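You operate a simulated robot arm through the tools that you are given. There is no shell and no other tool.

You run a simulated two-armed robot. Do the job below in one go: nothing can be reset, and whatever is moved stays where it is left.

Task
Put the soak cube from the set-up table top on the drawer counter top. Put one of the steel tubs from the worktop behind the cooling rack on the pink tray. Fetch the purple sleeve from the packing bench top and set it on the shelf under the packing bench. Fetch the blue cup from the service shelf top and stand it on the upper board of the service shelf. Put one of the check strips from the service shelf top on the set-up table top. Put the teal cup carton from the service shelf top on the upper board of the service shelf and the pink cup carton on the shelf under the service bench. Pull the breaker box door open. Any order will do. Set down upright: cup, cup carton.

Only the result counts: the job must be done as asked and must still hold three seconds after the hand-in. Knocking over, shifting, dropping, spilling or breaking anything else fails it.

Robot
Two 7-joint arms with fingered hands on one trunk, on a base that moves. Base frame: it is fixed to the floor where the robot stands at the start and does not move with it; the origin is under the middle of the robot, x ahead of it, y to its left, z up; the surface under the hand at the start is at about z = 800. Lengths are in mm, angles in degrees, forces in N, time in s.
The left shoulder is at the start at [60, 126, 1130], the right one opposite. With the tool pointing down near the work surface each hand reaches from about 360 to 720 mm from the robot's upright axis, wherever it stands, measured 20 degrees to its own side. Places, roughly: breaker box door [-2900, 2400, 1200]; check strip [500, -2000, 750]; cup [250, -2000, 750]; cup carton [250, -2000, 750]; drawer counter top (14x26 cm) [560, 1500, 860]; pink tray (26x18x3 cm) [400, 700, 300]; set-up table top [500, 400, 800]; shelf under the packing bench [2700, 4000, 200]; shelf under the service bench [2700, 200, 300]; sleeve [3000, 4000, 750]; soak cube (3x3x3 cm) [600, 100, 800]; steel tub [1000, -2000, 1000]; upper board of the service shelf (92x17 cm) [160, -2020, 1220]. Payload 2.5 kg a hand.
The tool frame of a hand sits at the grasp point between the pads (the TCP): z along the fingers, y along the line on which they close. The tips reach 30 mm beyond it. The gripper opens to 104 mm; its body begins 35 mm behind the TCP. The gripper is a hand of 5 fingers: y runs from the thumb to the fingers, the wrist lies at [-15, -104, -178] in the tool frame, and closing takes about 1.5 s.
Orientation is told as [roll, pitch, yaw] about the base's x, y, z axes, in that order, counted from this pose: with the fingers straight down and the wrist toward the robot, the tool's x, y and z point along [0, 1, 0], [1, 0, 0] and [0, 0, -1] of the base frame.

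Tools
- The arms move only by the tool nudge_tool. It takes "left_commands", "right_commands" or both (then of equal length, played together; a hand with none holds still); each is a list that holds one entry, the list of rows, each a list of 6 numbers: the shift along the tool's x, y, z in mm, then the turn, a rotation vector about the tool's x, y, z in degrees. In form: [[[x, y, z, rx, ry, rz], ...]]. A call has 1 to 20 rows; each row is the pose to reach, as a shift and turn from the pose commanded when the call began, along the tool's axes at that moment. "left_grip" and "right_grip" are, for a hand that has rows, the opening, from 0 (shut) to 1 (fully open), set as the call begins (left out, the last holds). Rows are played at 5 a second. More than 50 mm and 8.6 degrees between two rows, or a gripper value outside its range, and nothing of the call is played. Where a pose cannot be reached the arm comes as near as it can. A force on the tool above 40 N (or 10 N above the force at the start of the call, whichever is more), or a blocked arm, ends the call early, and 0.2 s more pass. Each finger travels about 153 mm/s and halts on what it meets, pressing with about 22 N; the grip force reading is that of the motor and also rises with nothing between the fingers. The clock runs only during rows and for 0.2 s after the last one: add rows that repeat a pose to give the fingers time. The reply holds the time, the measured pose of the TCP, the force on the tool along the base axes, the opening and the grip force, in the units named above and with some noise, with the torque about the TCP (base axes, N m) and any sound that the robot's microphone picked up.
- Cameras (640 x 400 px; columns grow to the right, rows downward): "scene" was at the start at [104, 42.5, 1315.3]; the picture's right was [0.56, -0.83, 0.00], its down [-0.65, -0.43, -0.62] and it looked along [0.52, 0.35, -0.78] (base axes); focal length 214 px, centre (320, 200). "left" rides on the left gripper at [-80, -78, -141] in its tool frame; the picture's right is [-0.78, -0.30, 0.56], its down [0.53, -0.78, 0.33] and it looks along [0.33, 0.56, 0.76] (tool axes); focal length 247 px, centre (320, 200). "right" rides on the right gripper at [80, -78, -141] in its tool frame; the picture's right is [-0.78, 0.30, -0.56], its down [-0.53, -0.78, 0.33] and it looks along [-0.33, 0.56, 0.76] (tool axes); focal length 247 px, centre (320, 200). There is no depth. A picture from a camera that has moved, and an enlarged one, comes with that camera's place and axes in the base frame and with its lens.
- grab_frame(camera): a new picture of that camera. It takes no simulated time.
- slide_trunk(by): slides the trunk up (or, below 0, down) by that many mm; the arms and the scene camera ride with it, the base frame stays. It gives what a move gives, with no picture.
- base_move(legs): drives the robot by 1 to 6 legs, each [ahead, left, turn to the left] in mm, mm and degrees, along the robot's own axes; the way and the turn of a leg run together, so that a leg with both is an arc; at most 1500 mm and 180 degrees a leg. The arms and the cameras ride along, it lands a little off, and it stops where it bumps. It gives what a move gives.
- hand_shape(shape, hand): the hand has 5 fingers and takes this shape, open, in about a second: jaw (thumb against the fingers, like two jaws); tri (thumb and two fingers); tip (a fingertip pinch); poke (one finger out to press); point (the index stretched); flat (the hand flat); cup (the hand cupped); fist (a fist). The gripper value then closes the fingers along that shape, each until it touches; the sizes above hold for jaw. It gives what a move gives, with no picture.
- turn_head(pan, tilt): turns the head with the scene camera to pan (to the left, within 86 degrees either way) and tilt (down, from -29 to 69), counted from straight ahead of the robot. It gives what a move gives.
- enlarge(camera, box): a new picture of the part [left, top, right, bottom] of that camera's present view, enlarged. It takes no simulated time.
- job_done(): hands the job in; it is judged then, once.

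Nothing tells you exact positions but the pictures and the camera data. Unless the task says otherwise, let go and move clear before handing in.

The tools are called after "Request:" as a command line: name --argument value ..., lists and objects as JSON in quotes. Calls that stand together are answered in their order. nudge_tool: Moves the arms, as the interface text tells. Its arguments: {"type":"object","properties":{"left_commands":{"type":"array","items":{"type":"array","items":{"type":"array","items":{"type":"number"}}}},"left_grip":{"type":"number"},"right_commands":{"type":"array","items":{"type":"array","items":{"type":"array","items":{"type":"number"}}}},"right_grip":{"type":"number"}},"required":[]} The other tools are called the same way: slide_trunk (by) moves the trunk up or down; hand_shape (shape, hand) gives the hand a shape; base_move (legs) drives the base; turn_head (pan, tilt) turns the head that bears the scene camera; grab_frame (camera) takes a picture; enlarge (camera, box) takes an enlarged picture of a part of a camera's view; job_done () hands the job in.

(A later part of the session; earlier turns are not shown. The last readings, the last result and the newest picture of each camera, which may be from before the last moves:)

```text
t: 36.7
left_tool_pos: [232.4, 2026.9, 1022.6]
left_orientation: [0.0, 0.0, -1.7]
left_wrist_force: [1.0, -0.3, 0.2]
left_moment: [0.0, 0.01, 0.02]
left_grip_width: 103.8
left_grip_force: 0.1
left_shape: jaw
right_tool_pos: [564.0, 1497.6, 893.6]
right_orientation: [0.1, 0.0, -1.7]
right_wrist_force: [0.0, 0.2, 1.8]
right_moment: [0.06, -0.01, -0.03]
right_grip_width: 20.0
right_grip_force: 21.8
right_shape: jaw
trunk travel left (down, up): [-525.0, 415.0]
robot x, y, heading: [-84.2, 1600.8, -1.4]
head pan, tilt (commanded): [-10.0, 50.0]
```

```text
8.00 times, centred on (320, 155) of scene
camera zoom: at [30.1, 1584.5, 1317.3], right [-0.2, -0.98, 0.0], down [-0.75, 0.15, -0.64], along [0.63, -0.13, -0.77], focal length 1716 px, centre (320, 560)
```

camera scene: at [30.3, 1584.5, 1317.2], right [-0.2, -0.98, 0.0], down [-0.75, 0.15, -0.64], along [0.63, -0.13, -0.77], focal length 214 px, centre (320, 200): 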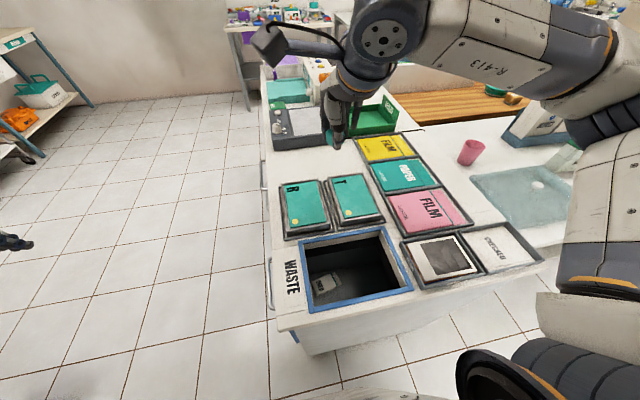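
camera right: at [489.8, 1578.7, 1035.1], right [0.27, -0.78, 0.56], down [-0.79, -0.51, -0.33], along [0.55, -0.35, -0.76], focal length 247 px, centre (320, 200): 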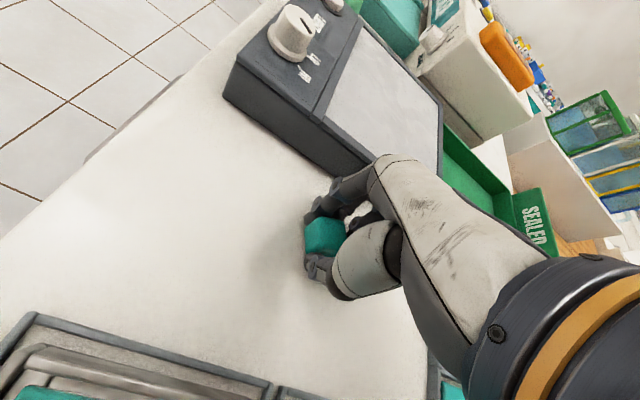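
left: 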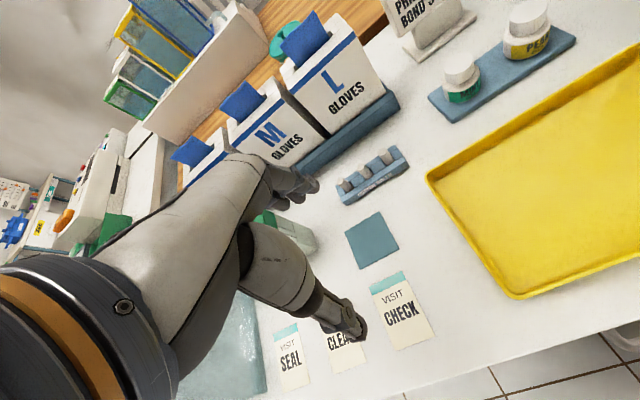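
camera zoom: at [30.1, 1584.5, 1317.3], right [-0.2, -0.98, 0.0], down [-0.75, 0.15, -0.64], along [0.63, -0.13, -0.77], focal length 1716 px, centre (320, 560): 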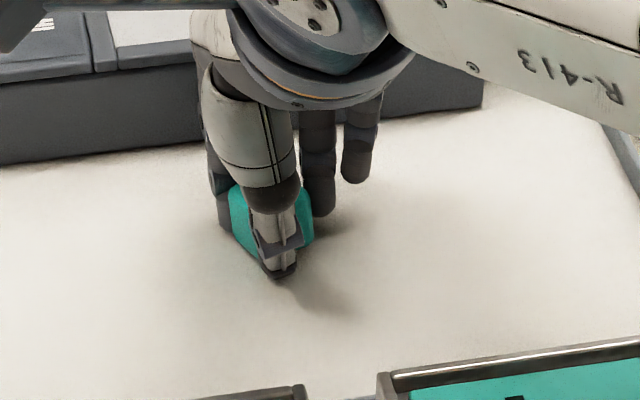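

Contact is starting. I'll open the fingers partway and then lift clear.

Request:
nudge_tool --right_commands '[[[0, 0, 0, 0, 0, 0], [0, 0, 0, 0, 0, 0], [0, 0, 0, 0, 0, 0], [0, 0, 0, 0, 0, 0], [0, 0, -15, 0, 0, 0], [0, 0, -50, 0, 0, 0], [0, 0, -95, 0, 0, 0], [0, 0, -140, 0, 0, 0], [0, 0, -180, 0, 0, 0], [0, 0, -180, 0, 0, 0]]]' --right_grip 0.65

Request:
grab_frame --camera "right"

Request:
enlarge --camera "scene" --box '[240, 100, 400, 200]'

```text
t: 38.9
left_tool_pos: [231.1, 2025.9, 1022.2]
left_orientation: [0.0, 0.0, -1.7]
left_wrist_force: [0.4, -0.8, 0.7]
left_moment: [0.01, -0.02, 0.01]
left_grip_width: 103.8
left_grip_force: 0.0
left_shape: jaw
right_tool_pos: [565.8, 1498.8, 1073.5]
right_orientation: [0.1, 0.0, -1.6]
right_wrist_force: [-1.0, 0.5, 0.3]
right_moment: [-0.01, -0.02, 0.01]
right_grip_width: 67.7
right_grip_force: 0.1
right_shape: jaw
trunk travel left (down, up): [-525.0, 415.0]
robot x, y, heading: [-86.6, 1599.2, -1.6]
head pan, tilt (commanded): [-10.0, 50.0]
```

```text
taken
camera right: at [491.8, 1578.6, 1213.2], right [0.27, -0.78, 0.56], down [-0.79, -0.51, -0.33], along [0.55, -0.35, -0.76], focal length 247 px, centre (320, 200)
```

right: 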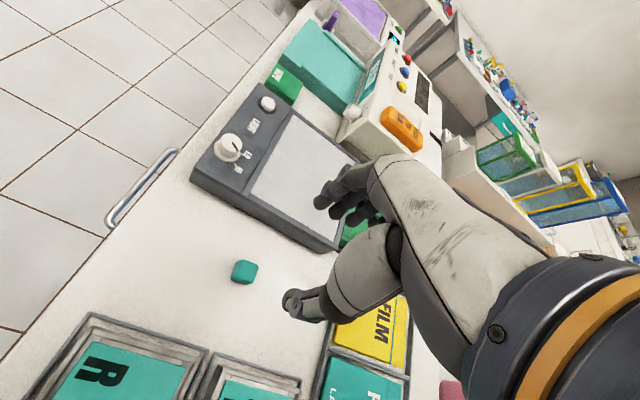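

```text
4.00 times, centred on (320, 150) of scene
camera zoom: at [30.4, 1584.4, 1317.2], right [-0.2, -0.98, 0.0], down [-0.75, 0.15, -0.64], along [0.63, -0.13, -0.77], focal length 858 px, centre (320, 400)
```

zoom: 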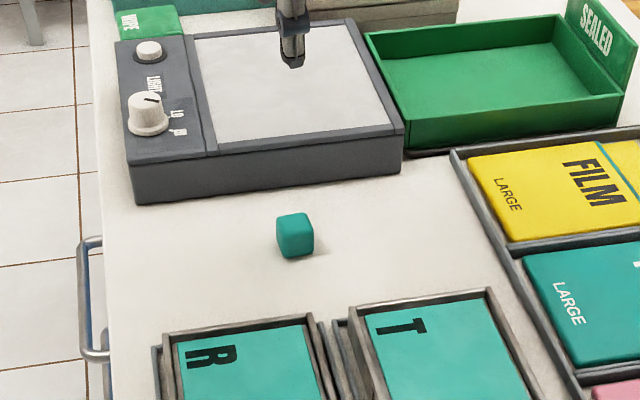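

The soak cube stands on the drawer counter. Next I'll tuck the right arm and look toward the packing bench area in the far left corner.

Request:
nudge_tool --right_commands '[[[-20, -40, 0, 0, 0, 0], [-40, -80, 0, 0, 0, 0], [-60, -120, 0, 0, 0, 0], [-80, -160, 0, 0, 0, 0], [-90, -200, 0, 0, 0, 0], [-90, -220, 0, 0, 0, 0]]]'

Request:
turn_head --pan 50 --tilt 15

Request:
grab_frame --camera "scene"

Request:
enlarge --camera "scene" --box '[240, 130, 480, 280]'

```text
t: 40.3
left_tool_pos: [231.4, 2025.8, 1022.8]
left_orientation: [0.0, 0.0, -1.8]
left_wrist_force: [0.3, 0.0, -0.4]
left_moment: [-0.03, 0.01, 0.0]
left_grip_width: 103.7
left_grip_force: 0.1
left_shape: jaw
right_tool_pos: [342.5, 1415.0, 1073.5]
right_orientation: [0.1, 0.1, -1.7]
right_wrist_force: [-0.8, 0.2, 0.5]
right_moment: [0.01, 0.0, 0.01]
right_grip_width: 67.3
right_grip_force: 0.0
right_shape: jaw
trunk travel left (down, up): [-525.0, 415.0]
robot x, y, heading: [-84.6, 1600.1, -1.6]
head pan, tilt (commanded): [-10.0, 50.0]
```

```text
t: 41.6
left_tool_pos: [232.7, 2025.9, 1023.6]
left_orientation: [0.0, 0.0, -1.8]
left_wrist_force: [-0.7, 0.3, -0.8]
left_moment: [-0.01, -0.02, -0.02]
left_grip_width: 103.7
left_grip_force: 0.2
left_shape: jaw
right_tool_pos: [342.7, 1413.2, 1072.5]
right_orientation: [0.0, 0.0, -1.6]
right_wrist_force: [0.1, -0.4, -0.2]
right_moment: [0.01, -0.05, -0.03]
right_grip_width: 67.1
right_grip_force: 0.0
right_shape: jaw
trunk travel left (down, up): [-525.0, 415.0]
robot x, y, heading: [-84.4, 1599.9, -1.4]
head pan, tilt (commanded): [50.0, 15.0]
```

```text
taken
camera scene: at [17.0, 1669.8, 1370.9], right [0.75, -0.67, 0.0], down [-0.17, -0.19, -0.97], along [0.64, 0.72, -0.26], focal length 214 px, centre (320, 200)
```

scene: 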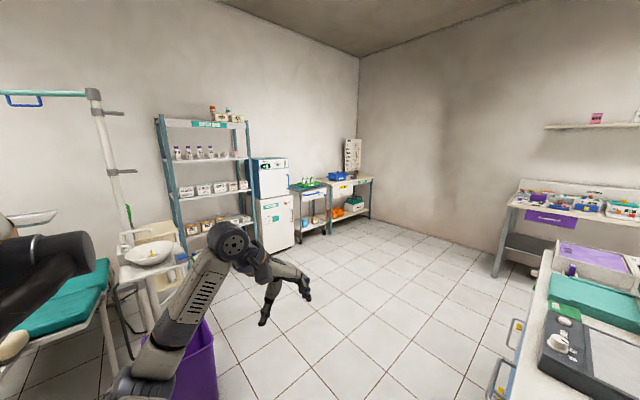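

```text
2.67 times, centred on (360, 205) of scene
camera zoom: at [17.0, 1669.8, 1370.9], right [0.75, -0.67, 0.0], down [-0.17, -0.19, -0.97], along [0.64, 0.72, -0.26], focal length 572 px, centre (213, 187)
```

zoom: 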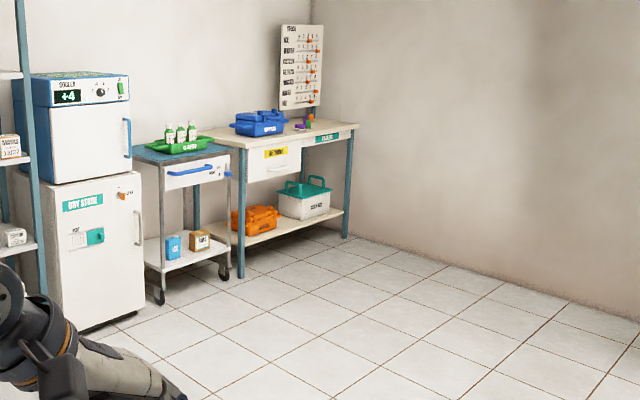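

The packing bench stands in the corner (front edge y≈3840, x≈2170–3180) with a purple item near its right end. The floor is clear, so I'll drive there: left, ahead, then turn to face it.

Request:
base_move --legs '[[0, 600, 0], [1450, 0, 0], [1450, 0, 0], [0, 0, 91.5]]'

Request:
turn_head --pan 0 --tilt 25

Request:
grab_frame --camera "scene"

Request:
enlarge --camera "scene" --box '[220, 120, 460, 270]'

```text
t: 58.0
left_tool_pos: [3086.8, 2590.6, 1023.8]
left_orientation: [0.0, -0.2, -0.7]
left_wrist_force: [-0.1, -0.3, 0.6]
left_moment: [0.0, -0.03, -0.01]
left_grip_width: 103.5
left_grip_force: 0.0
left_shape: jaw
right_tool_pos: [3203.8, 1982.4, 1074.3]
right_orientation: [-0.2, 0.5, -0.1]
right_wrist_force: [-23.7, -1.1, 6.3]
right_moment: [-0.05, -0.69, -0.39]
right_grip_width: 61.0
right_grip_force: 0.0
right_shape: jaw
trunk travel left (down, up): [-525.0, 415.0]
robot x, y, heading: [2781.2, 2158.2, -0.6]
head pan, tilt (commanded): [50.0, 15.0]
stopped in leg 3: the force on the tool passed its limit at 50 N (the readings are from after the stop); the commanded pose is now the measured one
```

```text
t: 59.2
left_tool_pos: [3086.2, 2591.0, 1024.4]
left_orientation: [0.1, -0.3, -0.8]
left_wrist_force: [0.1, 0.0, 0.3]
left_moment: [0.01, 0.0, -0.01]
left_grip_width: 103.8
left_grip_force: 0.0
left_shape: jaw
right_tool_pos: [3203.2, 1982.4, 1073.8]
right_orientation: [-0.2, 0.5, -0.2]
right_wrist_force: [-30.5, -1.7, 7.2]
right_moment: [-0.09, -0.89, -0.52]
right_grip_width: 60.2
right_grip_force: 0.0
right_shape: jaw
trunk travel left (down, up): [-525.0, 415.0]
robot x, y, heading: [2779.1, 2157.2, -0.6]
head pan, tilt (commanded): [0.0, 25.0]
```

```text
taken
camera scene: at [2908.1, 2159.0, 1355.3], right [-0.01, -1.0, 0.0], down [-0.42, 0.0, -0.91], along [0.91, -0.01, -0.42], focal length 214 px, centre (320, 200)
```

scene: 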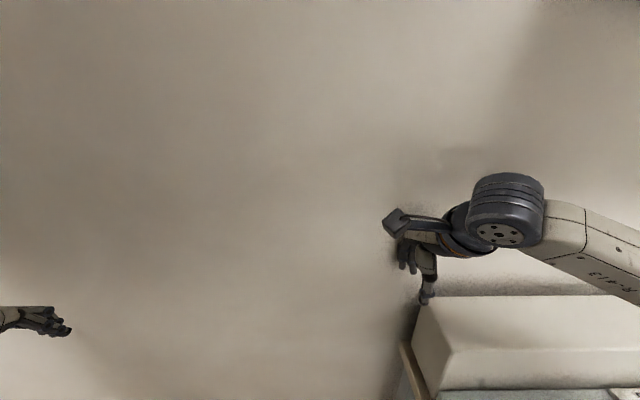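

```text
2.67 times, centred on (340, 195) of scene
camera zoom: at [2908.1, 2159.0, 1355.3], right [-0.01, -1.0, 0.0], down [-0.42, 0.0, -0.91], along [0.91, -0.01, -0.42], focal length 572 px, centre (267, 213)
```

zoom: 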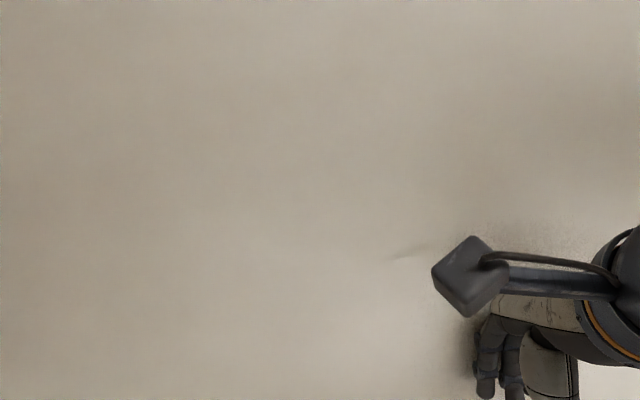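

The right hand touched the side wall (x≈3260), so the drive stopped; nothing movable was hit. I'll back off, shift left and then turn to face the packing bench.

Request:
base_move --legs '[[-330, 0, 0], [0, 500, 0], [0, 0, 90.6]]'

Request:
grab_frame --camera "scene"

Request:
enlarge --camera "scene" --box '[240, 120, 480, 270]'

```text
t: 67.8
left_tool_pos: [2023.0, 2963.3, 1022.7]
left_orientation: [0.0, 0.0, 90.9]
left_wrist_force: [0.4, -0.1, 1.0]
left_moment: [0.03, 0.03, 0.0]
left_grip_width: 103.6
left_grip_force: 0.2
left_shape: jaw
right_tool_pos: [2630.0, 3095.8, 1072.8]
right_orientation: [-0.2, 0.7, 91.2]
right_wrist_force: [0.0, -0.1, 0.8]
right_moment: [-0.03, 0.02, -0.03]
right_grip_width: 67.3
right_grip_force: 0.1
right_shape: jaw
trunk travel left (down, up): [-525.0, 415.0]
robot x, y, heading: [2461.4, 2663.0, 90.8]
head pan, tilt (commanded): [0.0, 25.0]
```

```text
taken
camera scene: at [2462.5, 2795.8, 1354.7], right [1.0, 0.01, 0.0], down [0.01, -0.42, -0.91], along [-0.01, 0.91, -0.42], focal length 214 px, centre (320, 200)
```

scene: 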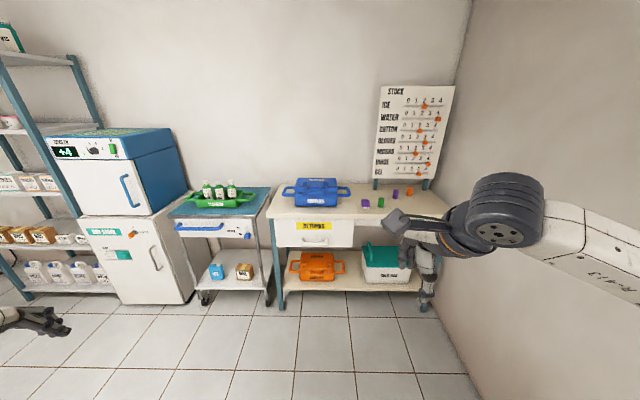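

```text
2.67 times, centred on (360, 195) of scene
camera zoom: at [2462.5, 2795.8, 1354.7], right [1.0, 0.01, 0.0], down [0.01, -0.42, -0.91], along [-0.01, 0.91, -0.42], focal length 572 px, centre (213, 213)
```

zoom: 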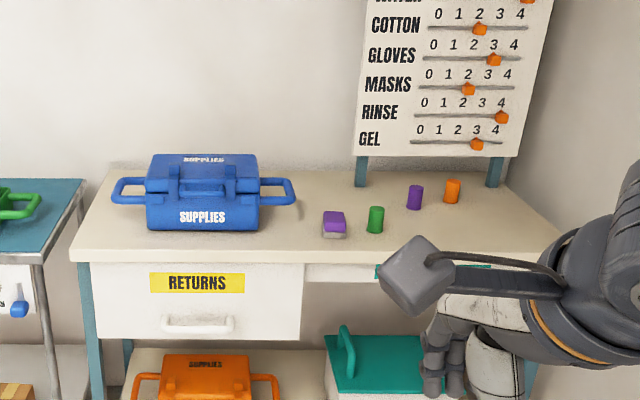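

I see three cylinders on the packing bench (green, purple, orange); I take the purple cylinder near (2967, 4156) as the purple sleeve, with free shelf room between the orange case and teal basket. I'll drive closer to the bench.

Request:
base_move --legs '[[0, -250, -0.8], [800, 0, 0]]'

Request:
turn_head --pan -15 --tilt 40

Request:
grab_frame --camera "scene"

Request:
enlarge --camera "scene" --box '[240, 80, 480, 230]'

```text
t: 73.5
left_tool_pos: [2274.8, 3760.7, 1023.6]
left_orientation: [0.0, -0.1, 90.5]
left_wrist_force: [-0.3, -0.7, 0.9]
left_moment: [-0.02, -0.03, 0.02]
left_grip_width: 103.5
left_grip_force: 0.0
left_shape: jaw
right_tool_pos: [2881.2, 3890.5, 1072.4]
right_orientation: [-0.2, 0.6, 90.9]
right_wrist_force: [-0.8, -0.4, 0.7]
right_moment: [0.01, -0.01, -0.01]
right_grip_width: 67.5
right_grip_force: 0.1
right_shape: jaw
trunk travel left (down, up): [-525.0, 415.0]
robot x, y, heading: [2710.6, 3456.8, 91.0]
head pan, tilt (commanded): [0.0, 25.0]
```

```text
t: 74.2
left_tool_pos: [2274.8, 3760.1, 1022.8]
left_orientation: [0.0, 0.0, 90.4]
left_wrist_force: [0.6, 0.2, -0.2]
left_moment: [0.0, 0.0, 0.03]
left_grip_width: 103.5
left_grip_force: 0.1
left_shape: jaw
right_tool_pos: [2881.3, 3891.3, 1072.5]
right_orientation: [-0.2, 0.6, 91.0]
right_wrist_force: [-0.3, 0.2, 0.2]
right_moment: [0.01, 0.02, 0.01]
right_grip_width: 67.5
right_grip_force: 0.0
right_shape: jaw
trunk travel left (down, up): [-525.0, 415.0]
robot x, y, heading: [2712.7, 3457.3, 90.7]
head pan, tilt (commanded): [-15.0, 40.0]
```

```text
taken
camera scene: at [2734.1, 3582.1, 1331.5], right [0.97, -0.25, 0.0], down [-0.16, -0.62, -0.77], along [0.19, 0.74, -0.64], focal length 214 px, centre (320, 200)
```

scene: 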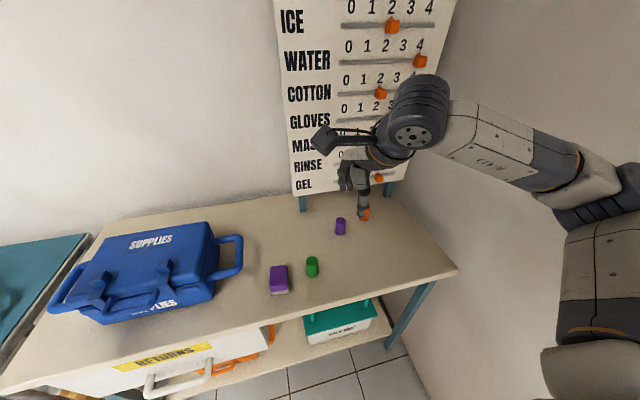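

```text
2.67 times, centred on (360, 155) of scene
camera zoom: at [2734.1, 3582.1, 1331.5], right [0.97, -0.25, 0.0], down [-0.16, -0.62, -0.77], along [0.19, 0.74, -0.64], focal length 572 px, centre (213, 320)
```

zoom: 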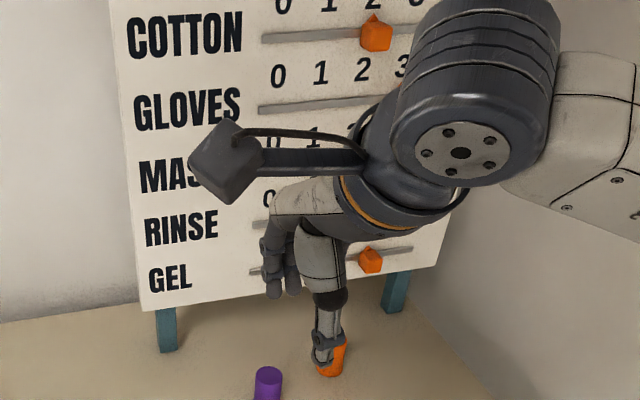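

Request:
enlarge --camera "scene" --box '[260, 190, 420, 290]'

Request:
grab_frame --camera "right"

```text
4.00 times, centred on (340, 240) of scene
camera zoom: at [2734.1, 3582.1, 1331.5], right [0.97, -0.25, 0.0], down [-0.16, -0.62, -0.77], along [0.19, 0.74, -0.64], focal length 858 px, centre (240, 40)
```

zoom: 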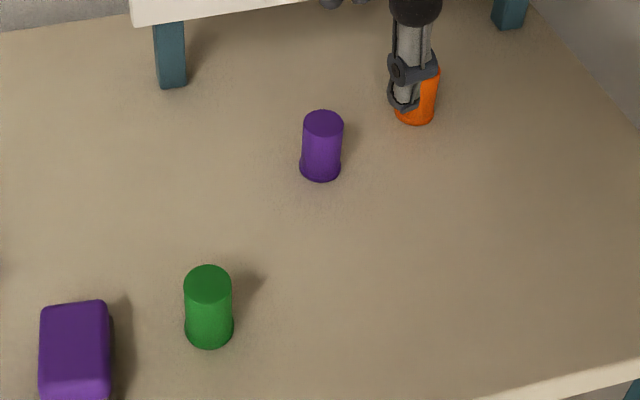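

```text
taken
camera right: at [2802.1, 3812.1, 1213.1], right [0.77, 0.32, 0.56], down [0.55, -0.77, -0.32], along [0.33, 0.55, -0.77], focal length 247 px, centre (320, 200)
```

right: 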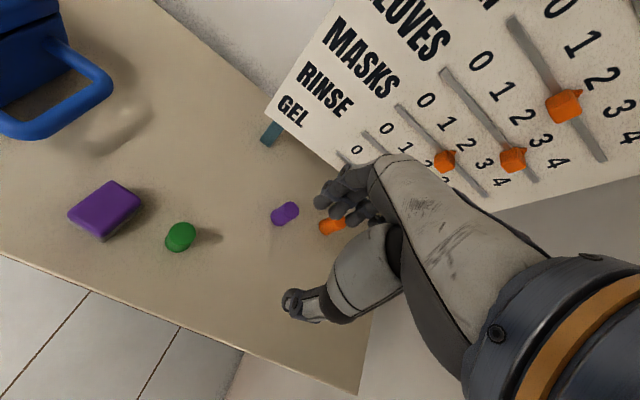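

The sleeve triangulates to about (2912, 4019, 828), Ø32 × 57 mm on a bench top at ~800. It's in reach; I'll move the right hand above it and descend.

Request:
nudge_tool --right_commands '[[[-11, 42, 0, 0, 0, 0], [-22, 85, 0, 0, 0, 0], [-33, 127, 0, 0, 0, 0], [-33, 127, 50, 0, 0, 0], [-33, 127, 100, 0, 0, 0], [-33, 127, 140, 0, 0, 0], [-33, 127, 140, 0, 0, 0]]]' --right_grip 0.7

Request:
grab_frame --camera "right"

Request:
enlarge --camera "scene" --box '[260, 140, 420, 240]'

```text
t: 75.8
left_tool_pos: [2273.8, 3762.3, 1023.4]
left_orientation: [-0.1, 0.0, 90.5]
left_wrist_force: [-0.9, -0.6, 0.5]
left_moment: [0.01, 0.02, 0.0]
left_grip_width: 103.5
left_grip_force: 0.2
left_shape: jaw
right_tool_pos: [2910.6, 4014.3, 933.1]
right_orientation: [-0.3, 0.6, 91.0]
right_wrist_force: [-0.3, 0.1, 0.4]
right_moment: [-0.04, 0.01, 0.04]
right_grip_width: 72.7
right_grip_force: 0.1
right_shape: jaw
trunk travel left (down, up): [-525.0, 415.0]
robot x, y, heading: [2710.9, 3461.3, 90.6]
head pan, tilt (commanded): [-15.0, 40.0]
```

```text
taken
camera right: at [2831.9, 3936.4, 1072.9], right [0.77, 0.31, 0.56], down [0.55, -0.77, -0.32], along [0.33, 0.55, -0.77], focal length 247 px, centre (320, 200)
```

right: 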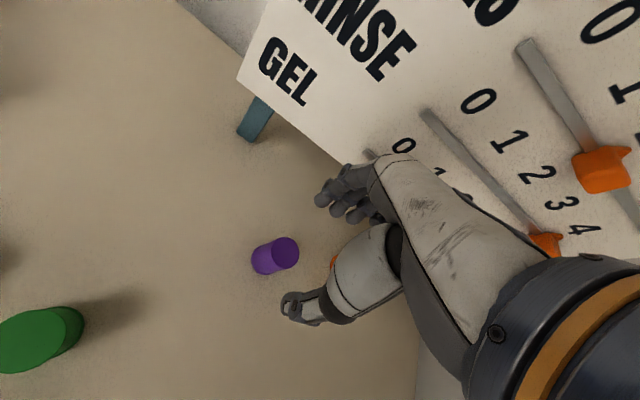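

```text
4.00 times, centred on (340, 190) of scene
camera zoom: at [2734.2, 3582.1, 1331.4], right [0.97, -0.25, 0.0], down [-0.16, -0.62, -0.77], along [0.19, 0.74, -0.64], focal length 858 px, centre (240, 240)
```

zoom: 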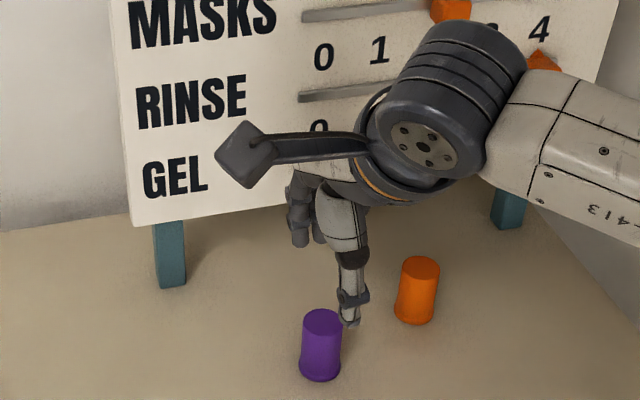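

Position confirmed at (2913, 4018). Descending the last stretch.

Request:
nudge_tool --right_commands '[[[-2, 3.5, 40, 0, 0, 0], [-2, 3.5, 70, 0, 0, 0], [-2, 3.5, 88, 0, 0, 0], [-2, 3.5, 95, 0, 0, 0], [-2, 3.5, 95, 0, 0, 0]]]'

Request:
grab_frame --camera "right"

Request:
enlarge --camera "scene" --box '[260, 160, 420, 260]'

```text
t: 77.0
left_tool_pos: [2274.0, 3760.8, 1022.0]
left_orientation: [0.1, 0.1, 90.5]
left_wrist_force: [-0.3, 0.3, 0.6]
left_moment: [0.03, 0.02, -0.04]
left_grip_width: 103.8
left_grip_force: 0.1
left_shape: jaw
right_tool_pos: [2914.4, 4018.7, 836.1]
right_orientation: [-0.1, 0.5, 90.9]
right_wrist_force: [1.3, 0.2, -0.6]
right_moment: [-0.01, -0.01, -0.01]
right_grip_width: 72.8
right_grip_force: 0.0
right_shape: jaw
trunk travel left (down, up): [-525.0, 415.0]
robot x, y, heading: [2712.5, 3459.4, 90.4]
head pan, tilt (commanded): [-15.0, 40.0]
```

```text
taken
camera right: at [2835.5, 3939.9, 976.7], right [0.77, 0.31, 0.56], down [0.55, -0.77, -0.32], along [0.33, 0.55, -0.77], focal length 247 px, centre (320, 200)
```

right: 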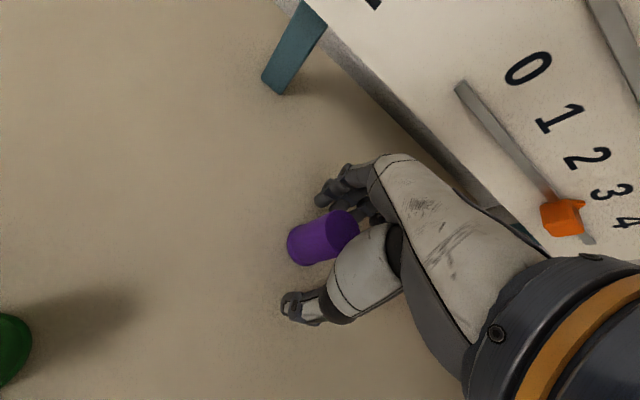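

```text
4.00 times, centred on (340, 210) of scene
camera zoom: at [2734.2, 3582.1, 1331.4], right [0.97, -0.25, 0.0], down [-0.16, -0.62, -0.77], along [0.19, 0.74, -0.64], focal length 858 px, centre (240, 160)
```

zoom: 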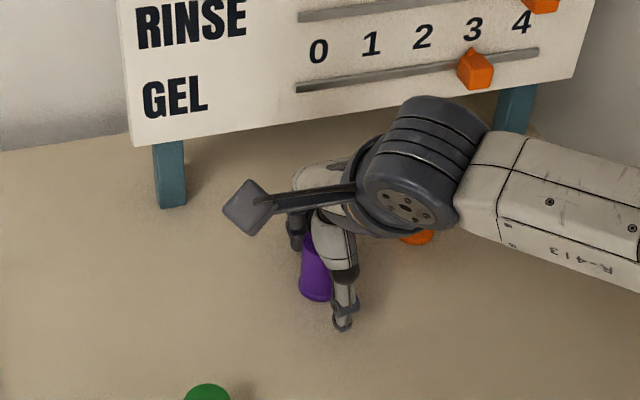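

Sleeve is between thumb and fingers. Closing and then lifting.

Request:
nudge_tool --right_commands '[[[0, 0, 0, 0, 0, 0], [0, 0, 0, 0, 0, 0], [0, 0, 0, 0, 0, 0], [0, 0, 0, 0, 0, 0], [0, 0, 0, 0, 0, 0], [0, 0, 0, 0, 0, 0], [0, 0, 0, 0, 0, 0], [0, 0, 0, 0, 0, 0]]]' --right_grip 0

Request:
nudge_tool --right_commands '[[[0, 0, -5, 0, 0, 0], [0, 0, -20, 0, 0, 0], [0, 0, -50, 0, 0, 0], [0, 0, -90, 0, 0, 0], [0, 0, -130, 0, 0, 0], [0, 0, -130, 0, 0, 0]]]'

Request:
grab_frame --camera "right"

Request:
enlarge --camera "scene" --box '[260, 140, 420, 240]'

```text
t: 78.8
left_tool_pos: [2274.2, 3760.2, 1022.7]
left_orientation: [0.0, 0.0, 90.5]
left_wrist_force: [-0.1, 0.3, 0.8]
left_moment: [-0.01, 0.01, 0.04]
left_grip_width: 103.5
left_grip_force: 0.0
left_shape: jaw
right_tool_pos: [2913.9, 4018.1, 836.1]
right_orientation: [-0.2, 0.6, 91.0]
right_wrist_force: [-0.2, -0.5, -0.9]
right_moment: [0.01, 0.01, 0.01]
right_grip_width: 23.8
right_grip_force: 21.7
right_shape: jaw
trunk travel left (down, up): [-525.0, 415.0]
robot x, y, heading: [2716.2, 3458.2, 90.1]
head pan, tilt (commanded): [-15.0, 40.0]
```

```text
t: 80.2
left_tool_pos: [2275.2, 3760.0, 1024.0]
left_orientation: [0.0, 0.1, 90.5]
left_wrist_force: [-0.3, 0.6, -0.1]
left_moment: [0.01, 0.01, 0.03]
left_grip_width: 103.4
left_grip_force: 0.0
left_shape: jaw
right_tool_pos: [2914.6, 4021.5, 968.6]
right_orientation: [-0.2, 0.6, 91.0]
right_wrist_force: [0.8, -0.3, 0.4]
right_moment: [-0.01, -0.01, 0.0]
right_grip_width: 24.0
right_grip_force: 21.8
right_shape: jaw
trunk travel left (down, up): [-525.0, 415.0]
robot x, y, heading: [2712.3, 3455.4, 90.7]
head pan, tilt (commanded): [-15.0, 40.0]
```

```text
taken
camera right: at [2835.4, 3943.0, 1109.8], right [0.77, 0.31, 0.56], down [0.55, -0.77, -0.32], along [0.33, 0.55, -0.77], focal length 247 px, centre (320, 200)
```

right: 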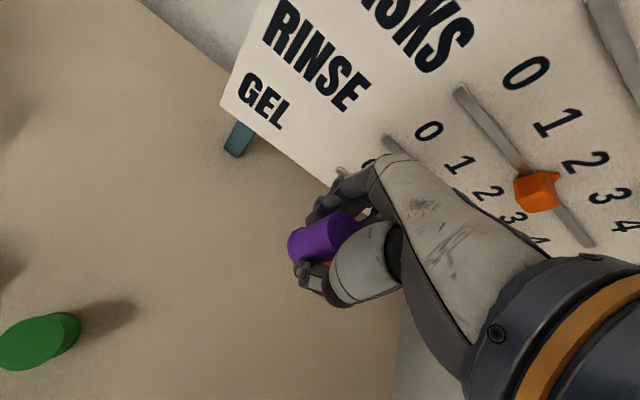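

```text
4.00 times, centred on (340, 190) of scene
camera zoom: at [2734.2, 3582.1, 1331.4], right [0.97, -0.25, 0.0], down [-0.16, -0.62, -0.77], along [0.19, 0.74, -0.64], focal length 858 px, centre (240, 240)
```

zoom: 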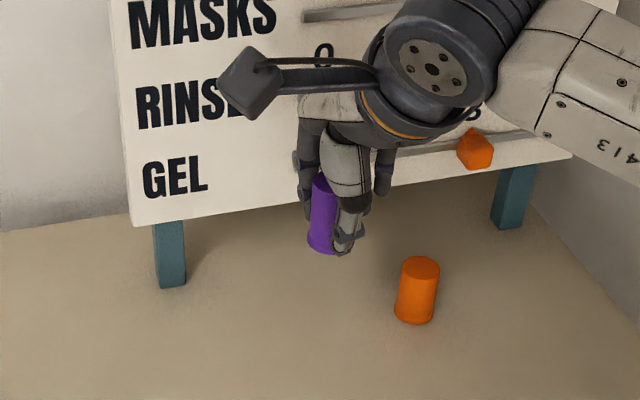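

Sleeve lifted (its bottom is ~36 mm below the TCP). I'll pull the hand back, back the base off, and lower the trunk to see and reach the shelf.

Request:
nudge_tool --right_commands '[[[20, -40, -10, 0, 0, 0], [40, -80, -20, 0, 0, 0], [60, -120, -20, 0, 0, 0], [60, -160, -20, 0, 0, 0]]]'

Request:
base_move --legs '[[-450, 0, 0]]'

Request:
slide_trunk --by -480

Request:
turn_head --pan 0 --tilt 35

Request:
grab_frame --camera "scene"

```text
t: 81.2
left_tool_pos: [2274.3, 3760.6, 1023.1]
left_orientation: [0.0, 0.1, 90.4]
left_wrist_force: [0.2, -0.8, -0.1]
left_moment: [0.02, 0.01, 0.0]
left_grip_width: 103.9
left_grip_force: 0.2
left_shape: jaw
right_tool_pos: [2855.8, 3859.3, 989.1]
right_orientation: [-0.2, 0.6, 90.9]
right_wrist_force: [-0.5, -0.2, 0.1]
right_moment: [0.01, 0.04, 0.0]
right_grip_width: 23.9
right_grip_force: 22.1
right_shape: jaw
trunk travel left (down, up): [-525.0, 415.0]
robot x, y, heading: [2714.1, 3459.7, 90.4]
head pan, tilt (commanded): [-15.0, 40.0]
```

```text
t: 84.0
left_tool_pos: [2279.6, 3305.7, 1021.9]
left_orientation: [0.0, 0.1, 91.0]
left_wrist_force: [0.3, -0.6, -0.1]
left_moment: [-0.01, 0.02, 0.0]
left_grip_width: 103.7
left_grip_force: 0.0
left_shape: jaw
right_tool_pos: [2858.3, 3409.1, 989.4]
right_orientation: [-0.2, 0.6, 91.4]
right_wrist_force: [-1.0, -0.4, -0.4]
right_moment: [0.0, -0.01, -0.01]
right_grip_width: 24.0
right_grip_force: 21.8
right_shape: jaw
trunk travel left (down, up): [-525.0, 415.0]
robot x, y, heading: [2718.9, 3011.3, 90.8]
head pan, tilt (commanded): [-15.0, 40.0]
```

```text
refused: -480 is not a number from -400 to 400
```

```text
t: 84.7
left_tool_pos: [2279.4, 3307.9, 1022.9]
left_orientation: [0.0, 0.0, 90.9]
left_wrist_force: [0.3, -0.1, -1.0]
left_moment: [-0.01, -0.03, 0.01]
left_grip_width: 103.9
left_grip_force: 0.0
left_shape: jaw
right_tool_pos: [2858.1, 3409.8, 989.0]
right_orientation: [-0.2, 0.6, 91.4]
right_wrist_force: [-1.1, -0.2, 0.5]
right_moment: [0.04, 0.0, -0.03]
right_grip_width: 23.9
right_grip_force: 22.1
right_shape: jaw
trunk travel left (down, up): [-525.0, 415.0]
robot x, y, heading: [2719.5, 3007.9, 90.9]
head pan, tilt (commanded): [0.0, 35.0]
```

```text
taken
camera scene: at [2717.0, 3136.4, 1338.9], right [1.0, 0.01, 0.0], down [0.01, -0.57, -0.82], along [-0.01, 0.82, -0.57], focal length 214 px, centre (320, 200)
```

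scene: 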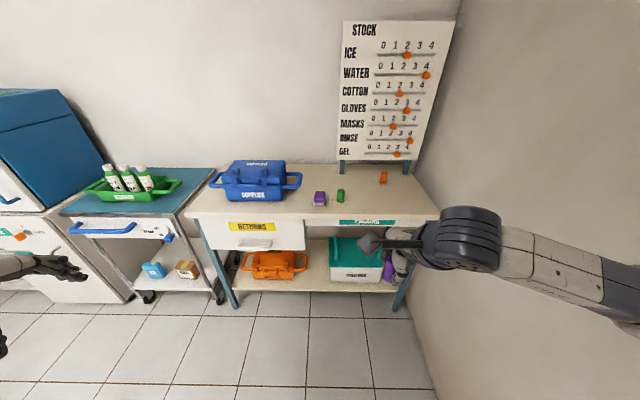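

The trunk slides at most 400 mm per call. Lowering by 400 then looking at the shelf.

Request:
slide_trunk --by -400

Request:
turn_head --pan 0 --tilt 25

Request:
grab_frame --camera "scene"

Request:
enlarge --camera "scene" --box '[200, 110, 440, 260]'

```text
t: 88.6
left_tool_pos: [2278.9, 3306.6, 622.4]
left_orientation: [0.0, 0.0, 90.9]
left_wrist_force: [0.7, 0.3, -0.2]
left_moment: [-0.01, 0.02, 0.0]
left_grip_width: 104.1
left_grip_force: 0.0
left_shape: jaw
right_tool_pos: [2856.5, 3409.9, 588.8]
right_orientation: [-0.3, 0.6, 91.3]
right_wrist_force: [-0.4, 0.1, -0.3]
right_moment: [0.03, 0.01, 0.02]
right_grip_width: 24.1
right_grip_force: 21.9
right_shape: jaw
trunk travel left (down, up): [-125.0, 815.0]
robot x, y, heading: [2718.7, 3008.1, 91.1]
head pan, tilt (commanded): [0.0, 35.0]
```

```text
t: 89.3
left_tool_pos: [2279.5, 3306.2, 622.4]
left_orientation: [0.0, 0.0, 90.9]
left_wrist_force: [0.2, -0.1, -0.1]
left_moment: [-0.02, -0.05, 0.02]
left_grip_width: 103.9
left_grip_force: 0.0
left_shape: jaw
right_tool_pos: [2858.4, 3409.9, 588.2]
right_orientation: [-0.2, 0.6, 91.3]
right_wrist_force: [0.0, -0.3, -0.8]
right_moment: [0.0, 0.0, -0.02]
right_grip_width: 23.8
right_grip_force: 22.0
right_shape: jaw
trunk travel left (down, up): [-125.0, 815.0]
robot x, y, heading: [2716.8, 3010.7, 90.7]
head pan, tilt (commanded): [0.0, 25.0]
```

```text
taken
camera scene: at [2716.9, 3140.5, 954.7], right [1.0, 0.02, 0.0], down [0.01, -0.42, -0.91], along [-0.01, 0.91, -0.42], focal length 214 px, centre (320, 200)
```

scene: 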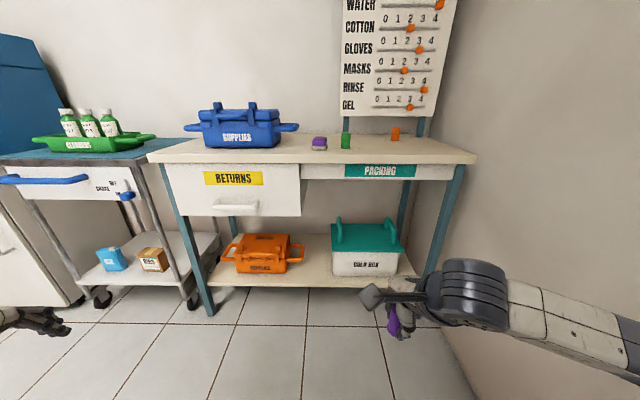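

```text
2.67 times, centred on (320, 185) of scene
camera zoom: at [2716.9, 3140.5, 954.7], right [1.0, 0.02, 0.0], down [0.01, -0.42, -0.91], along [-0.01, 0.91, -0.42], focal length 572 px, centre (320, 240)
```

zoom: 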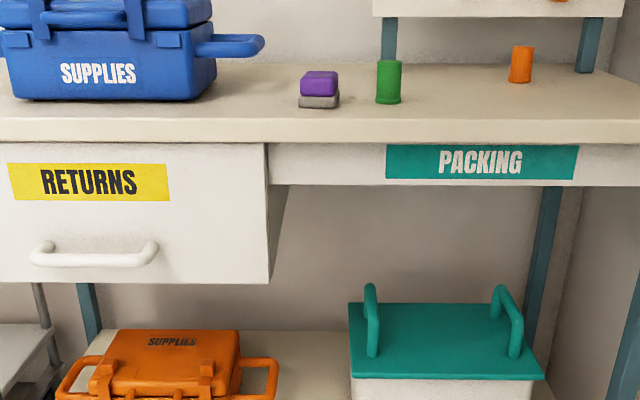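

Request:
enlarge --camera "scene" --box '[200, 200, 440, 350]'

Request:
grab_frame --camera "right"

Request:
grab_frame --camera "left"

```text
2.67 times, centred on (320, 275) of scene
camera zoom: at [2716.9, 3140.5, 954.7], right [1.0, 0.02, 0.0], down [0.01, -0.42, -0.91], along [-0.01, 0.91, -0.42], focal length 572 px, centre (320, 0)
```

zoom: 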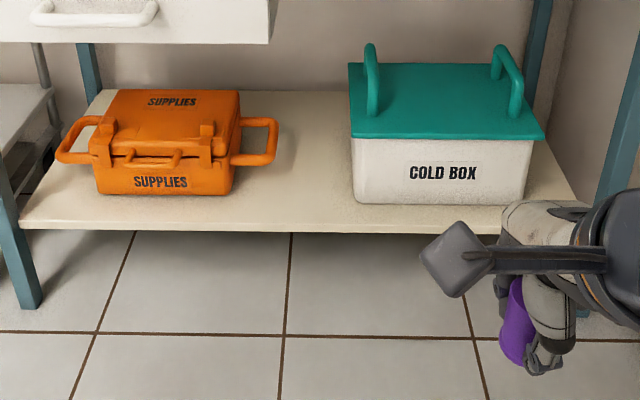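

```text
taken
camera right: at [2779.9, 3330.6, 728.8], right [0.77, 0.32, 0.56], down [0.55, -0.77, -0.32], along [0.32, 0.55, -0.77], focal length 247 px, centre (320, 200)
```

right: 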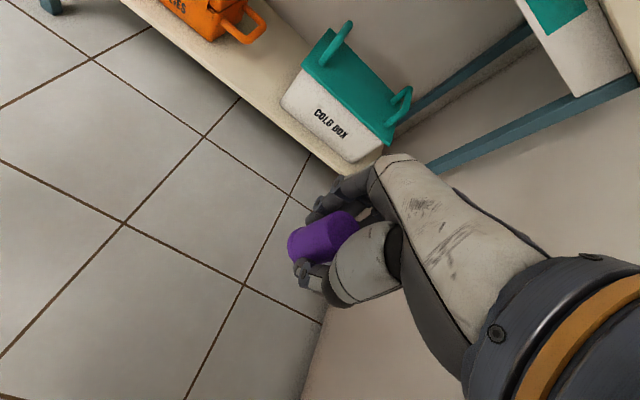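

```text
taken
camera left: at [2359.8, 3229.9, 765.0], right [0.78, -0.28, -0.56], down [-0.52, -0.78, -0.33], along [-0.34, 0.55, -0.76], focal length 247 px, centre (320, 200)
```

left: 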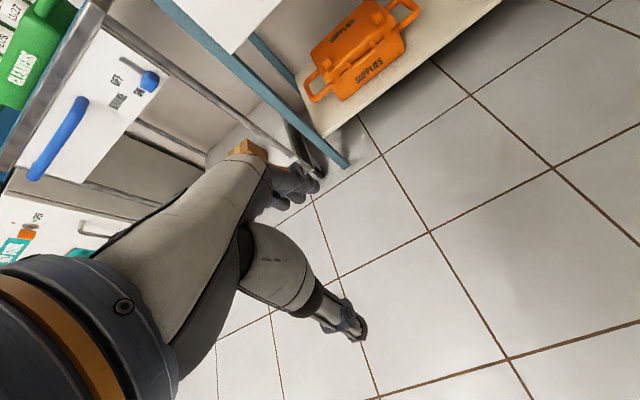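

The shelf is at z≈190 with its front edge at y≈3856, and the gap between orange case and cold box is x≈2620–2765. I'll lower the trunk fully, bring the sleeve in front of the robot, and tuck the left hand before driving in.

Request:
slide_trunk --by -125

Request:
nudge_tool --left_commands '[[[0, -30, 0, 0, 0, 0], [0, -60, 0, 0, 0, 0], [0, -80, 0, 0, 0, 0], [0, -100, 0, 0, 0, 0], [0, -100, 0, 0, 0, 0], [0, -100, 0, 0, 0, 0], [0, -100, 0, 0, 0, 0], [0, -100, 0, 0, 0, 0], [0, -100, 0, 0, 0, 0]]]' --right_commands '[[[39, 21, 0, 0, 0, 0], [78, 42, 0, 0, 0, 0], [117, 63, 0, 0, 0, 0], [157, 84, 0, 0, 0, 0], [157, 84, 40, 0, 0, 0], [157, 84, 80, 0, 0, 0], [157, 84, 120, 0, 0, 0], [157, 84, 160, 0, 0, 0], [157, 84, 160, 0, 0, 0]]]'

Request:
grab_frame --camera "scene"

Request:
grab_frame --camera "right"

```text
t: 90.8
left_tool_pos: [2278.9, 3307.5, 498.8]
left_orientation: [0.0, -0.1, 90.8]
left_wrist_force: [-0.1, -1.0, 0.5]
left_moment: [0.02, -0.01, -0.01]
left_grip_width: 103.7
left_grip_force: 0.1
left_shape: jaw
right_tool_pos: [2857.9, 3409.7, 463.1]
right_orientation: [-0.1, 0.6, 91.2]
right_wrist_force: [0.1, 0.4, -0.7]
right_moment: [-0.01, 0.05, 0.0]
right_grip_width: 24.2
right_grip_force: 22.0
right_shape: jaw
trunk travel left (down, up): [0.0, 940.0]
robot x, y, heading: [2721.4, 3009.8, 91.0]
head pan, tilt (commanded): [0.0, 25.0]
```

```text
t: 92.8
left_tool_pos: [2280.9, 3207.0, 497.6]
left_orientation: [-0.1, -0.1, 90.9]
left_wrist_force: [-0.4, 0.1, 0.2]
left_moment: [0.03, -0.05, 0.0]
left_grip_width: 103.8
left_grip_force: 0.0
left_shape: jaw
right_tool_pos: [2701.2, 3488.5, 301.8]
right_orientation: [-0.2, 0.6, 91.3]
right_wrist_force: [-0.4, 0.0, -0.6]
right_moment: [-0.02, 0.01, -0.01]
right_grip_width: 24.0
right_grip_force: 21.4
right_shape: jaw
trunk travel left (down, up): [0.0, 940.0]
robot x, y, heading: [2721.2, 3010.0, 91.0]
head pan, tilt (commanded): [0.0, 25.0]
```

```text
taken
camera scene: at [2716.9, 3140.5, 829.7], right [1.0, 0.02, 0.0], down [0.01, -0.42, -0.91], along [-0.01, 0.91, -0.42], focal length 214 px, centre (320, 200)
```

scene: 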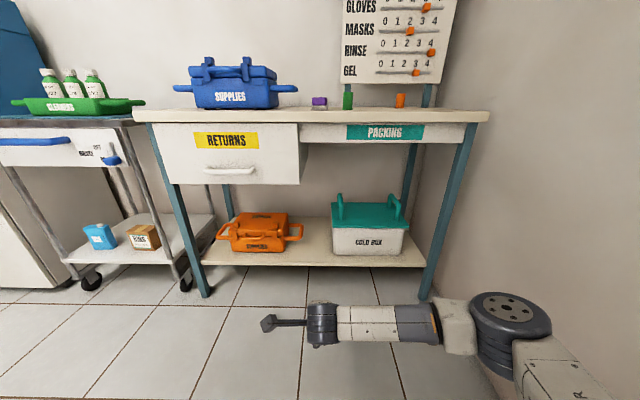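

```text
taken
camera right: at [2623.5, 3409.1, 442.2], right [0.77, 0.32, 0.56], down [0.55, -0.77, -0.32], along [0.32, 0.55, -0.77], focal length 247 px, centre (320, 200)
```

right: 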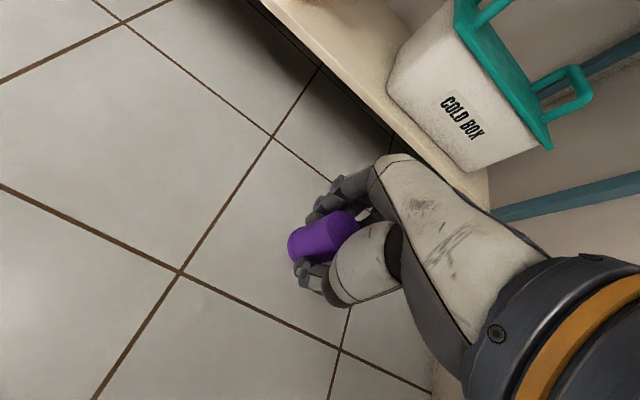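

The forearm lies nearly horizontal with the elbow close to the bench's right leg line, so I'll shift the base left 90 mm and re-centre the hand on the gap before driving in.

Request:
base_move --legs '[[0, 90, 0]]'

Request:
nudge_tool --right_commands '[[[-45, 0, 0, 0, 0, 0], [-85, 0, 0, 0, 0, 0], [-85, 0, 0, 0, 0, 0]]]'

Request:
grab_frame --camera "scene"

```text
t: 93.9
left_tool_pos: [2194.3, 3204.2, 496.4]
left_orientation: [0.0, 0.0, 90.9]
left_wrist_force: [-0.2, -0.4, 0.3]
left_moment: [0.0, 0.03, -0.01]
left_grip_width: 103.6
left_grip_force: 0.0
left_shape: jaw
right_tool_pos: [2612.6, 3486.3, 301.6]
right_orientation: [-0.3, 0.7, 91.3]
right_wrist_force: [-0.4, 0.3, -0.5]
right_moment: [0.01, 0.01, -0.04]
right_grip_width: 23.6
right_grip_force: 21.4
right_shape: jaw
trunk travel left (down, up): [0.0, 940.0]
robot x, y, heading: [2631.7, 3006.3, 90.9]
head pan, tilt (commanded): [0.0, 25.0]
```

```text
t: 94.7
left_tool_pos: [2192.6, 3204.4, 497.0]
left_orientation: [0.0, 0.0, 90.9]
left_wrist_force: [1.0, 0.6, -0.6]
left_moment: [0.0, -0.01, -0.01]
left_grip_width: 103.6
left_grip_force: 0.1
left_shape: jaw
right_tool_pos: [2698.9, 3489.6, 302.3]
right_orientation: [-0.1, 0.6, 91.4]
right_wrist_force: [-0.7, -0.4, 0.1]
right_moment: [-0.01, 0.01, 0.02]
right_grip_width: 24.0
right_grip_force: 21.6
right_shape: jaw
trunk travel left (down, up): [0.0, 940.0]
robot x, y, heading: [2627.9, 3008.3, 90.8]
head pan, tilt (commanded): [0.0, 25.0]
```

```text
taken
camera scene: at [2628.7, 3139.1, 829.7], right [1.0, 0.02, 0.0], down [0.01, -0.42, -0.91], along [-0.01, 0.91, -0.42], focal length 214 px, centre (320, 200)
```

scene: 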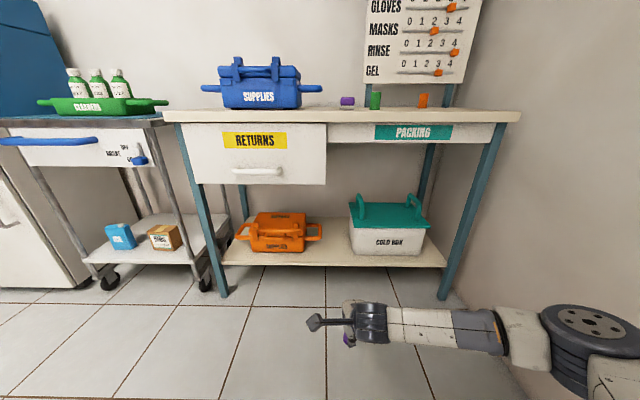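

I'll extend the hand another 100 mm forward so that the base and elbow stay farther from the bench.

Request:
nudge_tool --right_commands '[[[0, 45, 0, 0, 0, 0], [0, 90, 0, 0, 0, 0], [0, 110, 0, 0, 0, 0], [0, 110, 0, 0, 0, 0]]]'

Request:
grab_frame --camera "scene"

```text
t: 95.7
left_tool_pos: [2192.8, 3205.1, 497.0]
left_orientation: [-0.1, 0.0, 90.8]
left_wrist_force: [0.1, -0.6, 0.0]
left_moment: [0.03, -0.02, 0.01]
left_grip_width: 103.6
left_grip_force: 0.0
left_shape: jaw
right_tool_pos: [2693.2, 3599.3, 302.4]
right_orientation: [-0.2, 0.6, 91.3]
right_wrist_force: [-0.1, 0.1, 0.4]
right_moment: [0.02, -0.03, -0.01]
right_grip_width: 23.8
right_grip_force: 21.7
right_shape: jaw
trunk travel left (down, up): [0.0, 940.0]
robot x, y, heading: [2628.1, 3008.0, 90.8]
head pan, tilt (commanded): [0.0, 25.0]
```

```text
taken
camera scene: at [2628.7, 3139.1, 829.7], right [1.0, 0.02, 0.0], down [0.01, -0.42, -0.91], along [-0.01, 0.91, -0.42], focal length 214 px, centre (320, 200)
```

scene: 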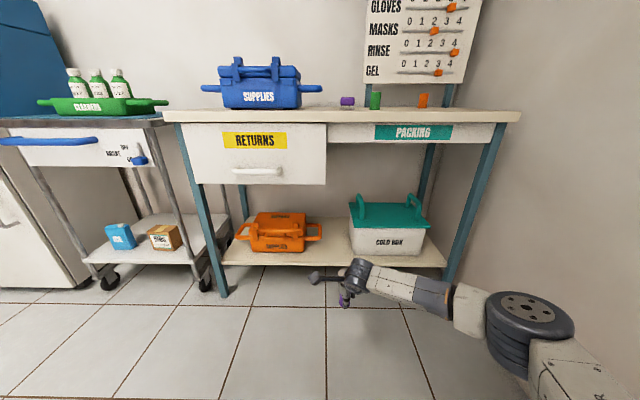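

Much better clearance. Driving forward ~331 mm so the sleeve enters the gap.

Request:
base_move --legs '[[331, 0, 0]]'

Request:
turn_head --pan -5 --tilt 45

Request:
grab_frame --camera "scene"

Request:
grab_frame --camera "right"

```text
t: 97.9
left_tool_pos: [2187.9, 3531.8, 497.6]
left_orientation: [0.0, 0.0, 91.0]
left_wrist_force: [0.0, -1.0, 0.3]
left_moment: [0.01, 0.01, 0.02]
left_grip_width: 103.5
left_grip_force: 0.0
left_shape: jaw
right_tool_pos: [2686.8, 3926.9, 302.4]
right_orientation: [-0.2, 0.6, 91.6]
right_wrist_force: [0.7, -0.7, -1.0]
right_moment: [0.03, 0.01, -0.01]
right_grip_width: 23.7
right_grip_force: 22.1
right_shape: jaw
trunk travel left (down, up): [0.0, 940.0]
robot x, y, heading: [2625.2, 3332.9, 90.9]
head pan, tilt (commanded): [0.0, 25.0]
```

```text
t: 98.7
left_tool_pos: [2187.5, 3531.4, 496.5]
left_orientation: [-0.1, 0.1, 91.1]
left_wrist_force: [0.1, 0.2, 0.5]
left_moment: [0.0, 0.03, 0.01]
left_grip_width: 103.9
left_grip_force: 0.0
left_shape: jaw
right_tool_pos: [2686.8, 3926.7, 302.5]
right_orientation: [-0.2, 0.7, 91.6]
right_wrist_force: [-0.1, -0.3, 0.1]
right_moment: [-0.03, 0.01, 0.0]
right_grip_width: 23.8
right_grip_force: 22.1
right_shape: jaw
trunk travel left (down, up): [0.0, 940.0]
robot x, y, heading: [2624.4, 3335.1, 91.2]
head pan, tilt (commanded): [-5.0, 45.0]
```

```text
taken
camera scene: at [2630.0, 3457.0, 799.2], right [1.0, -0.07, 0.0], down [-0.05, -0.7, -0.71], along [0.05, 0.71, -0.71], focal length 214 px, centre (320, 200)
```

scene: 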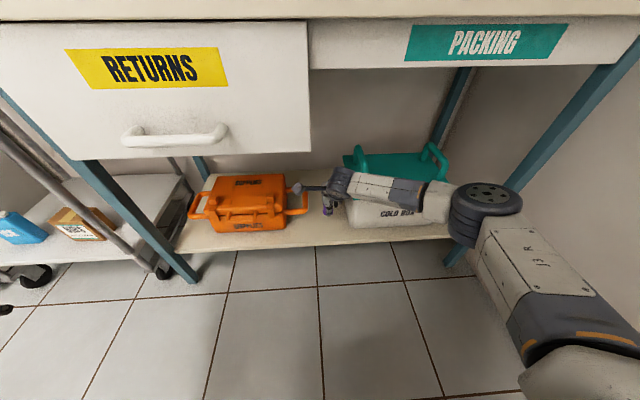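

```text
taken
camera right: at [2609.6, 3847.7, 443.1], right [0.77, 0.32, 0.56], down [0.56, -0.77, -0.32], along [0.32, 0.56, -0.77], focal length 247 px, centre (320, 200)
```

right: 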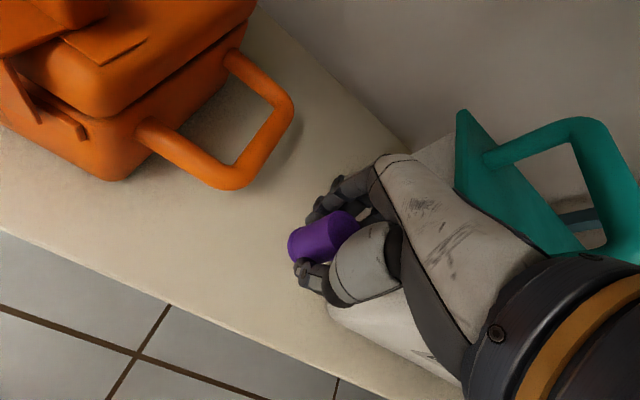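

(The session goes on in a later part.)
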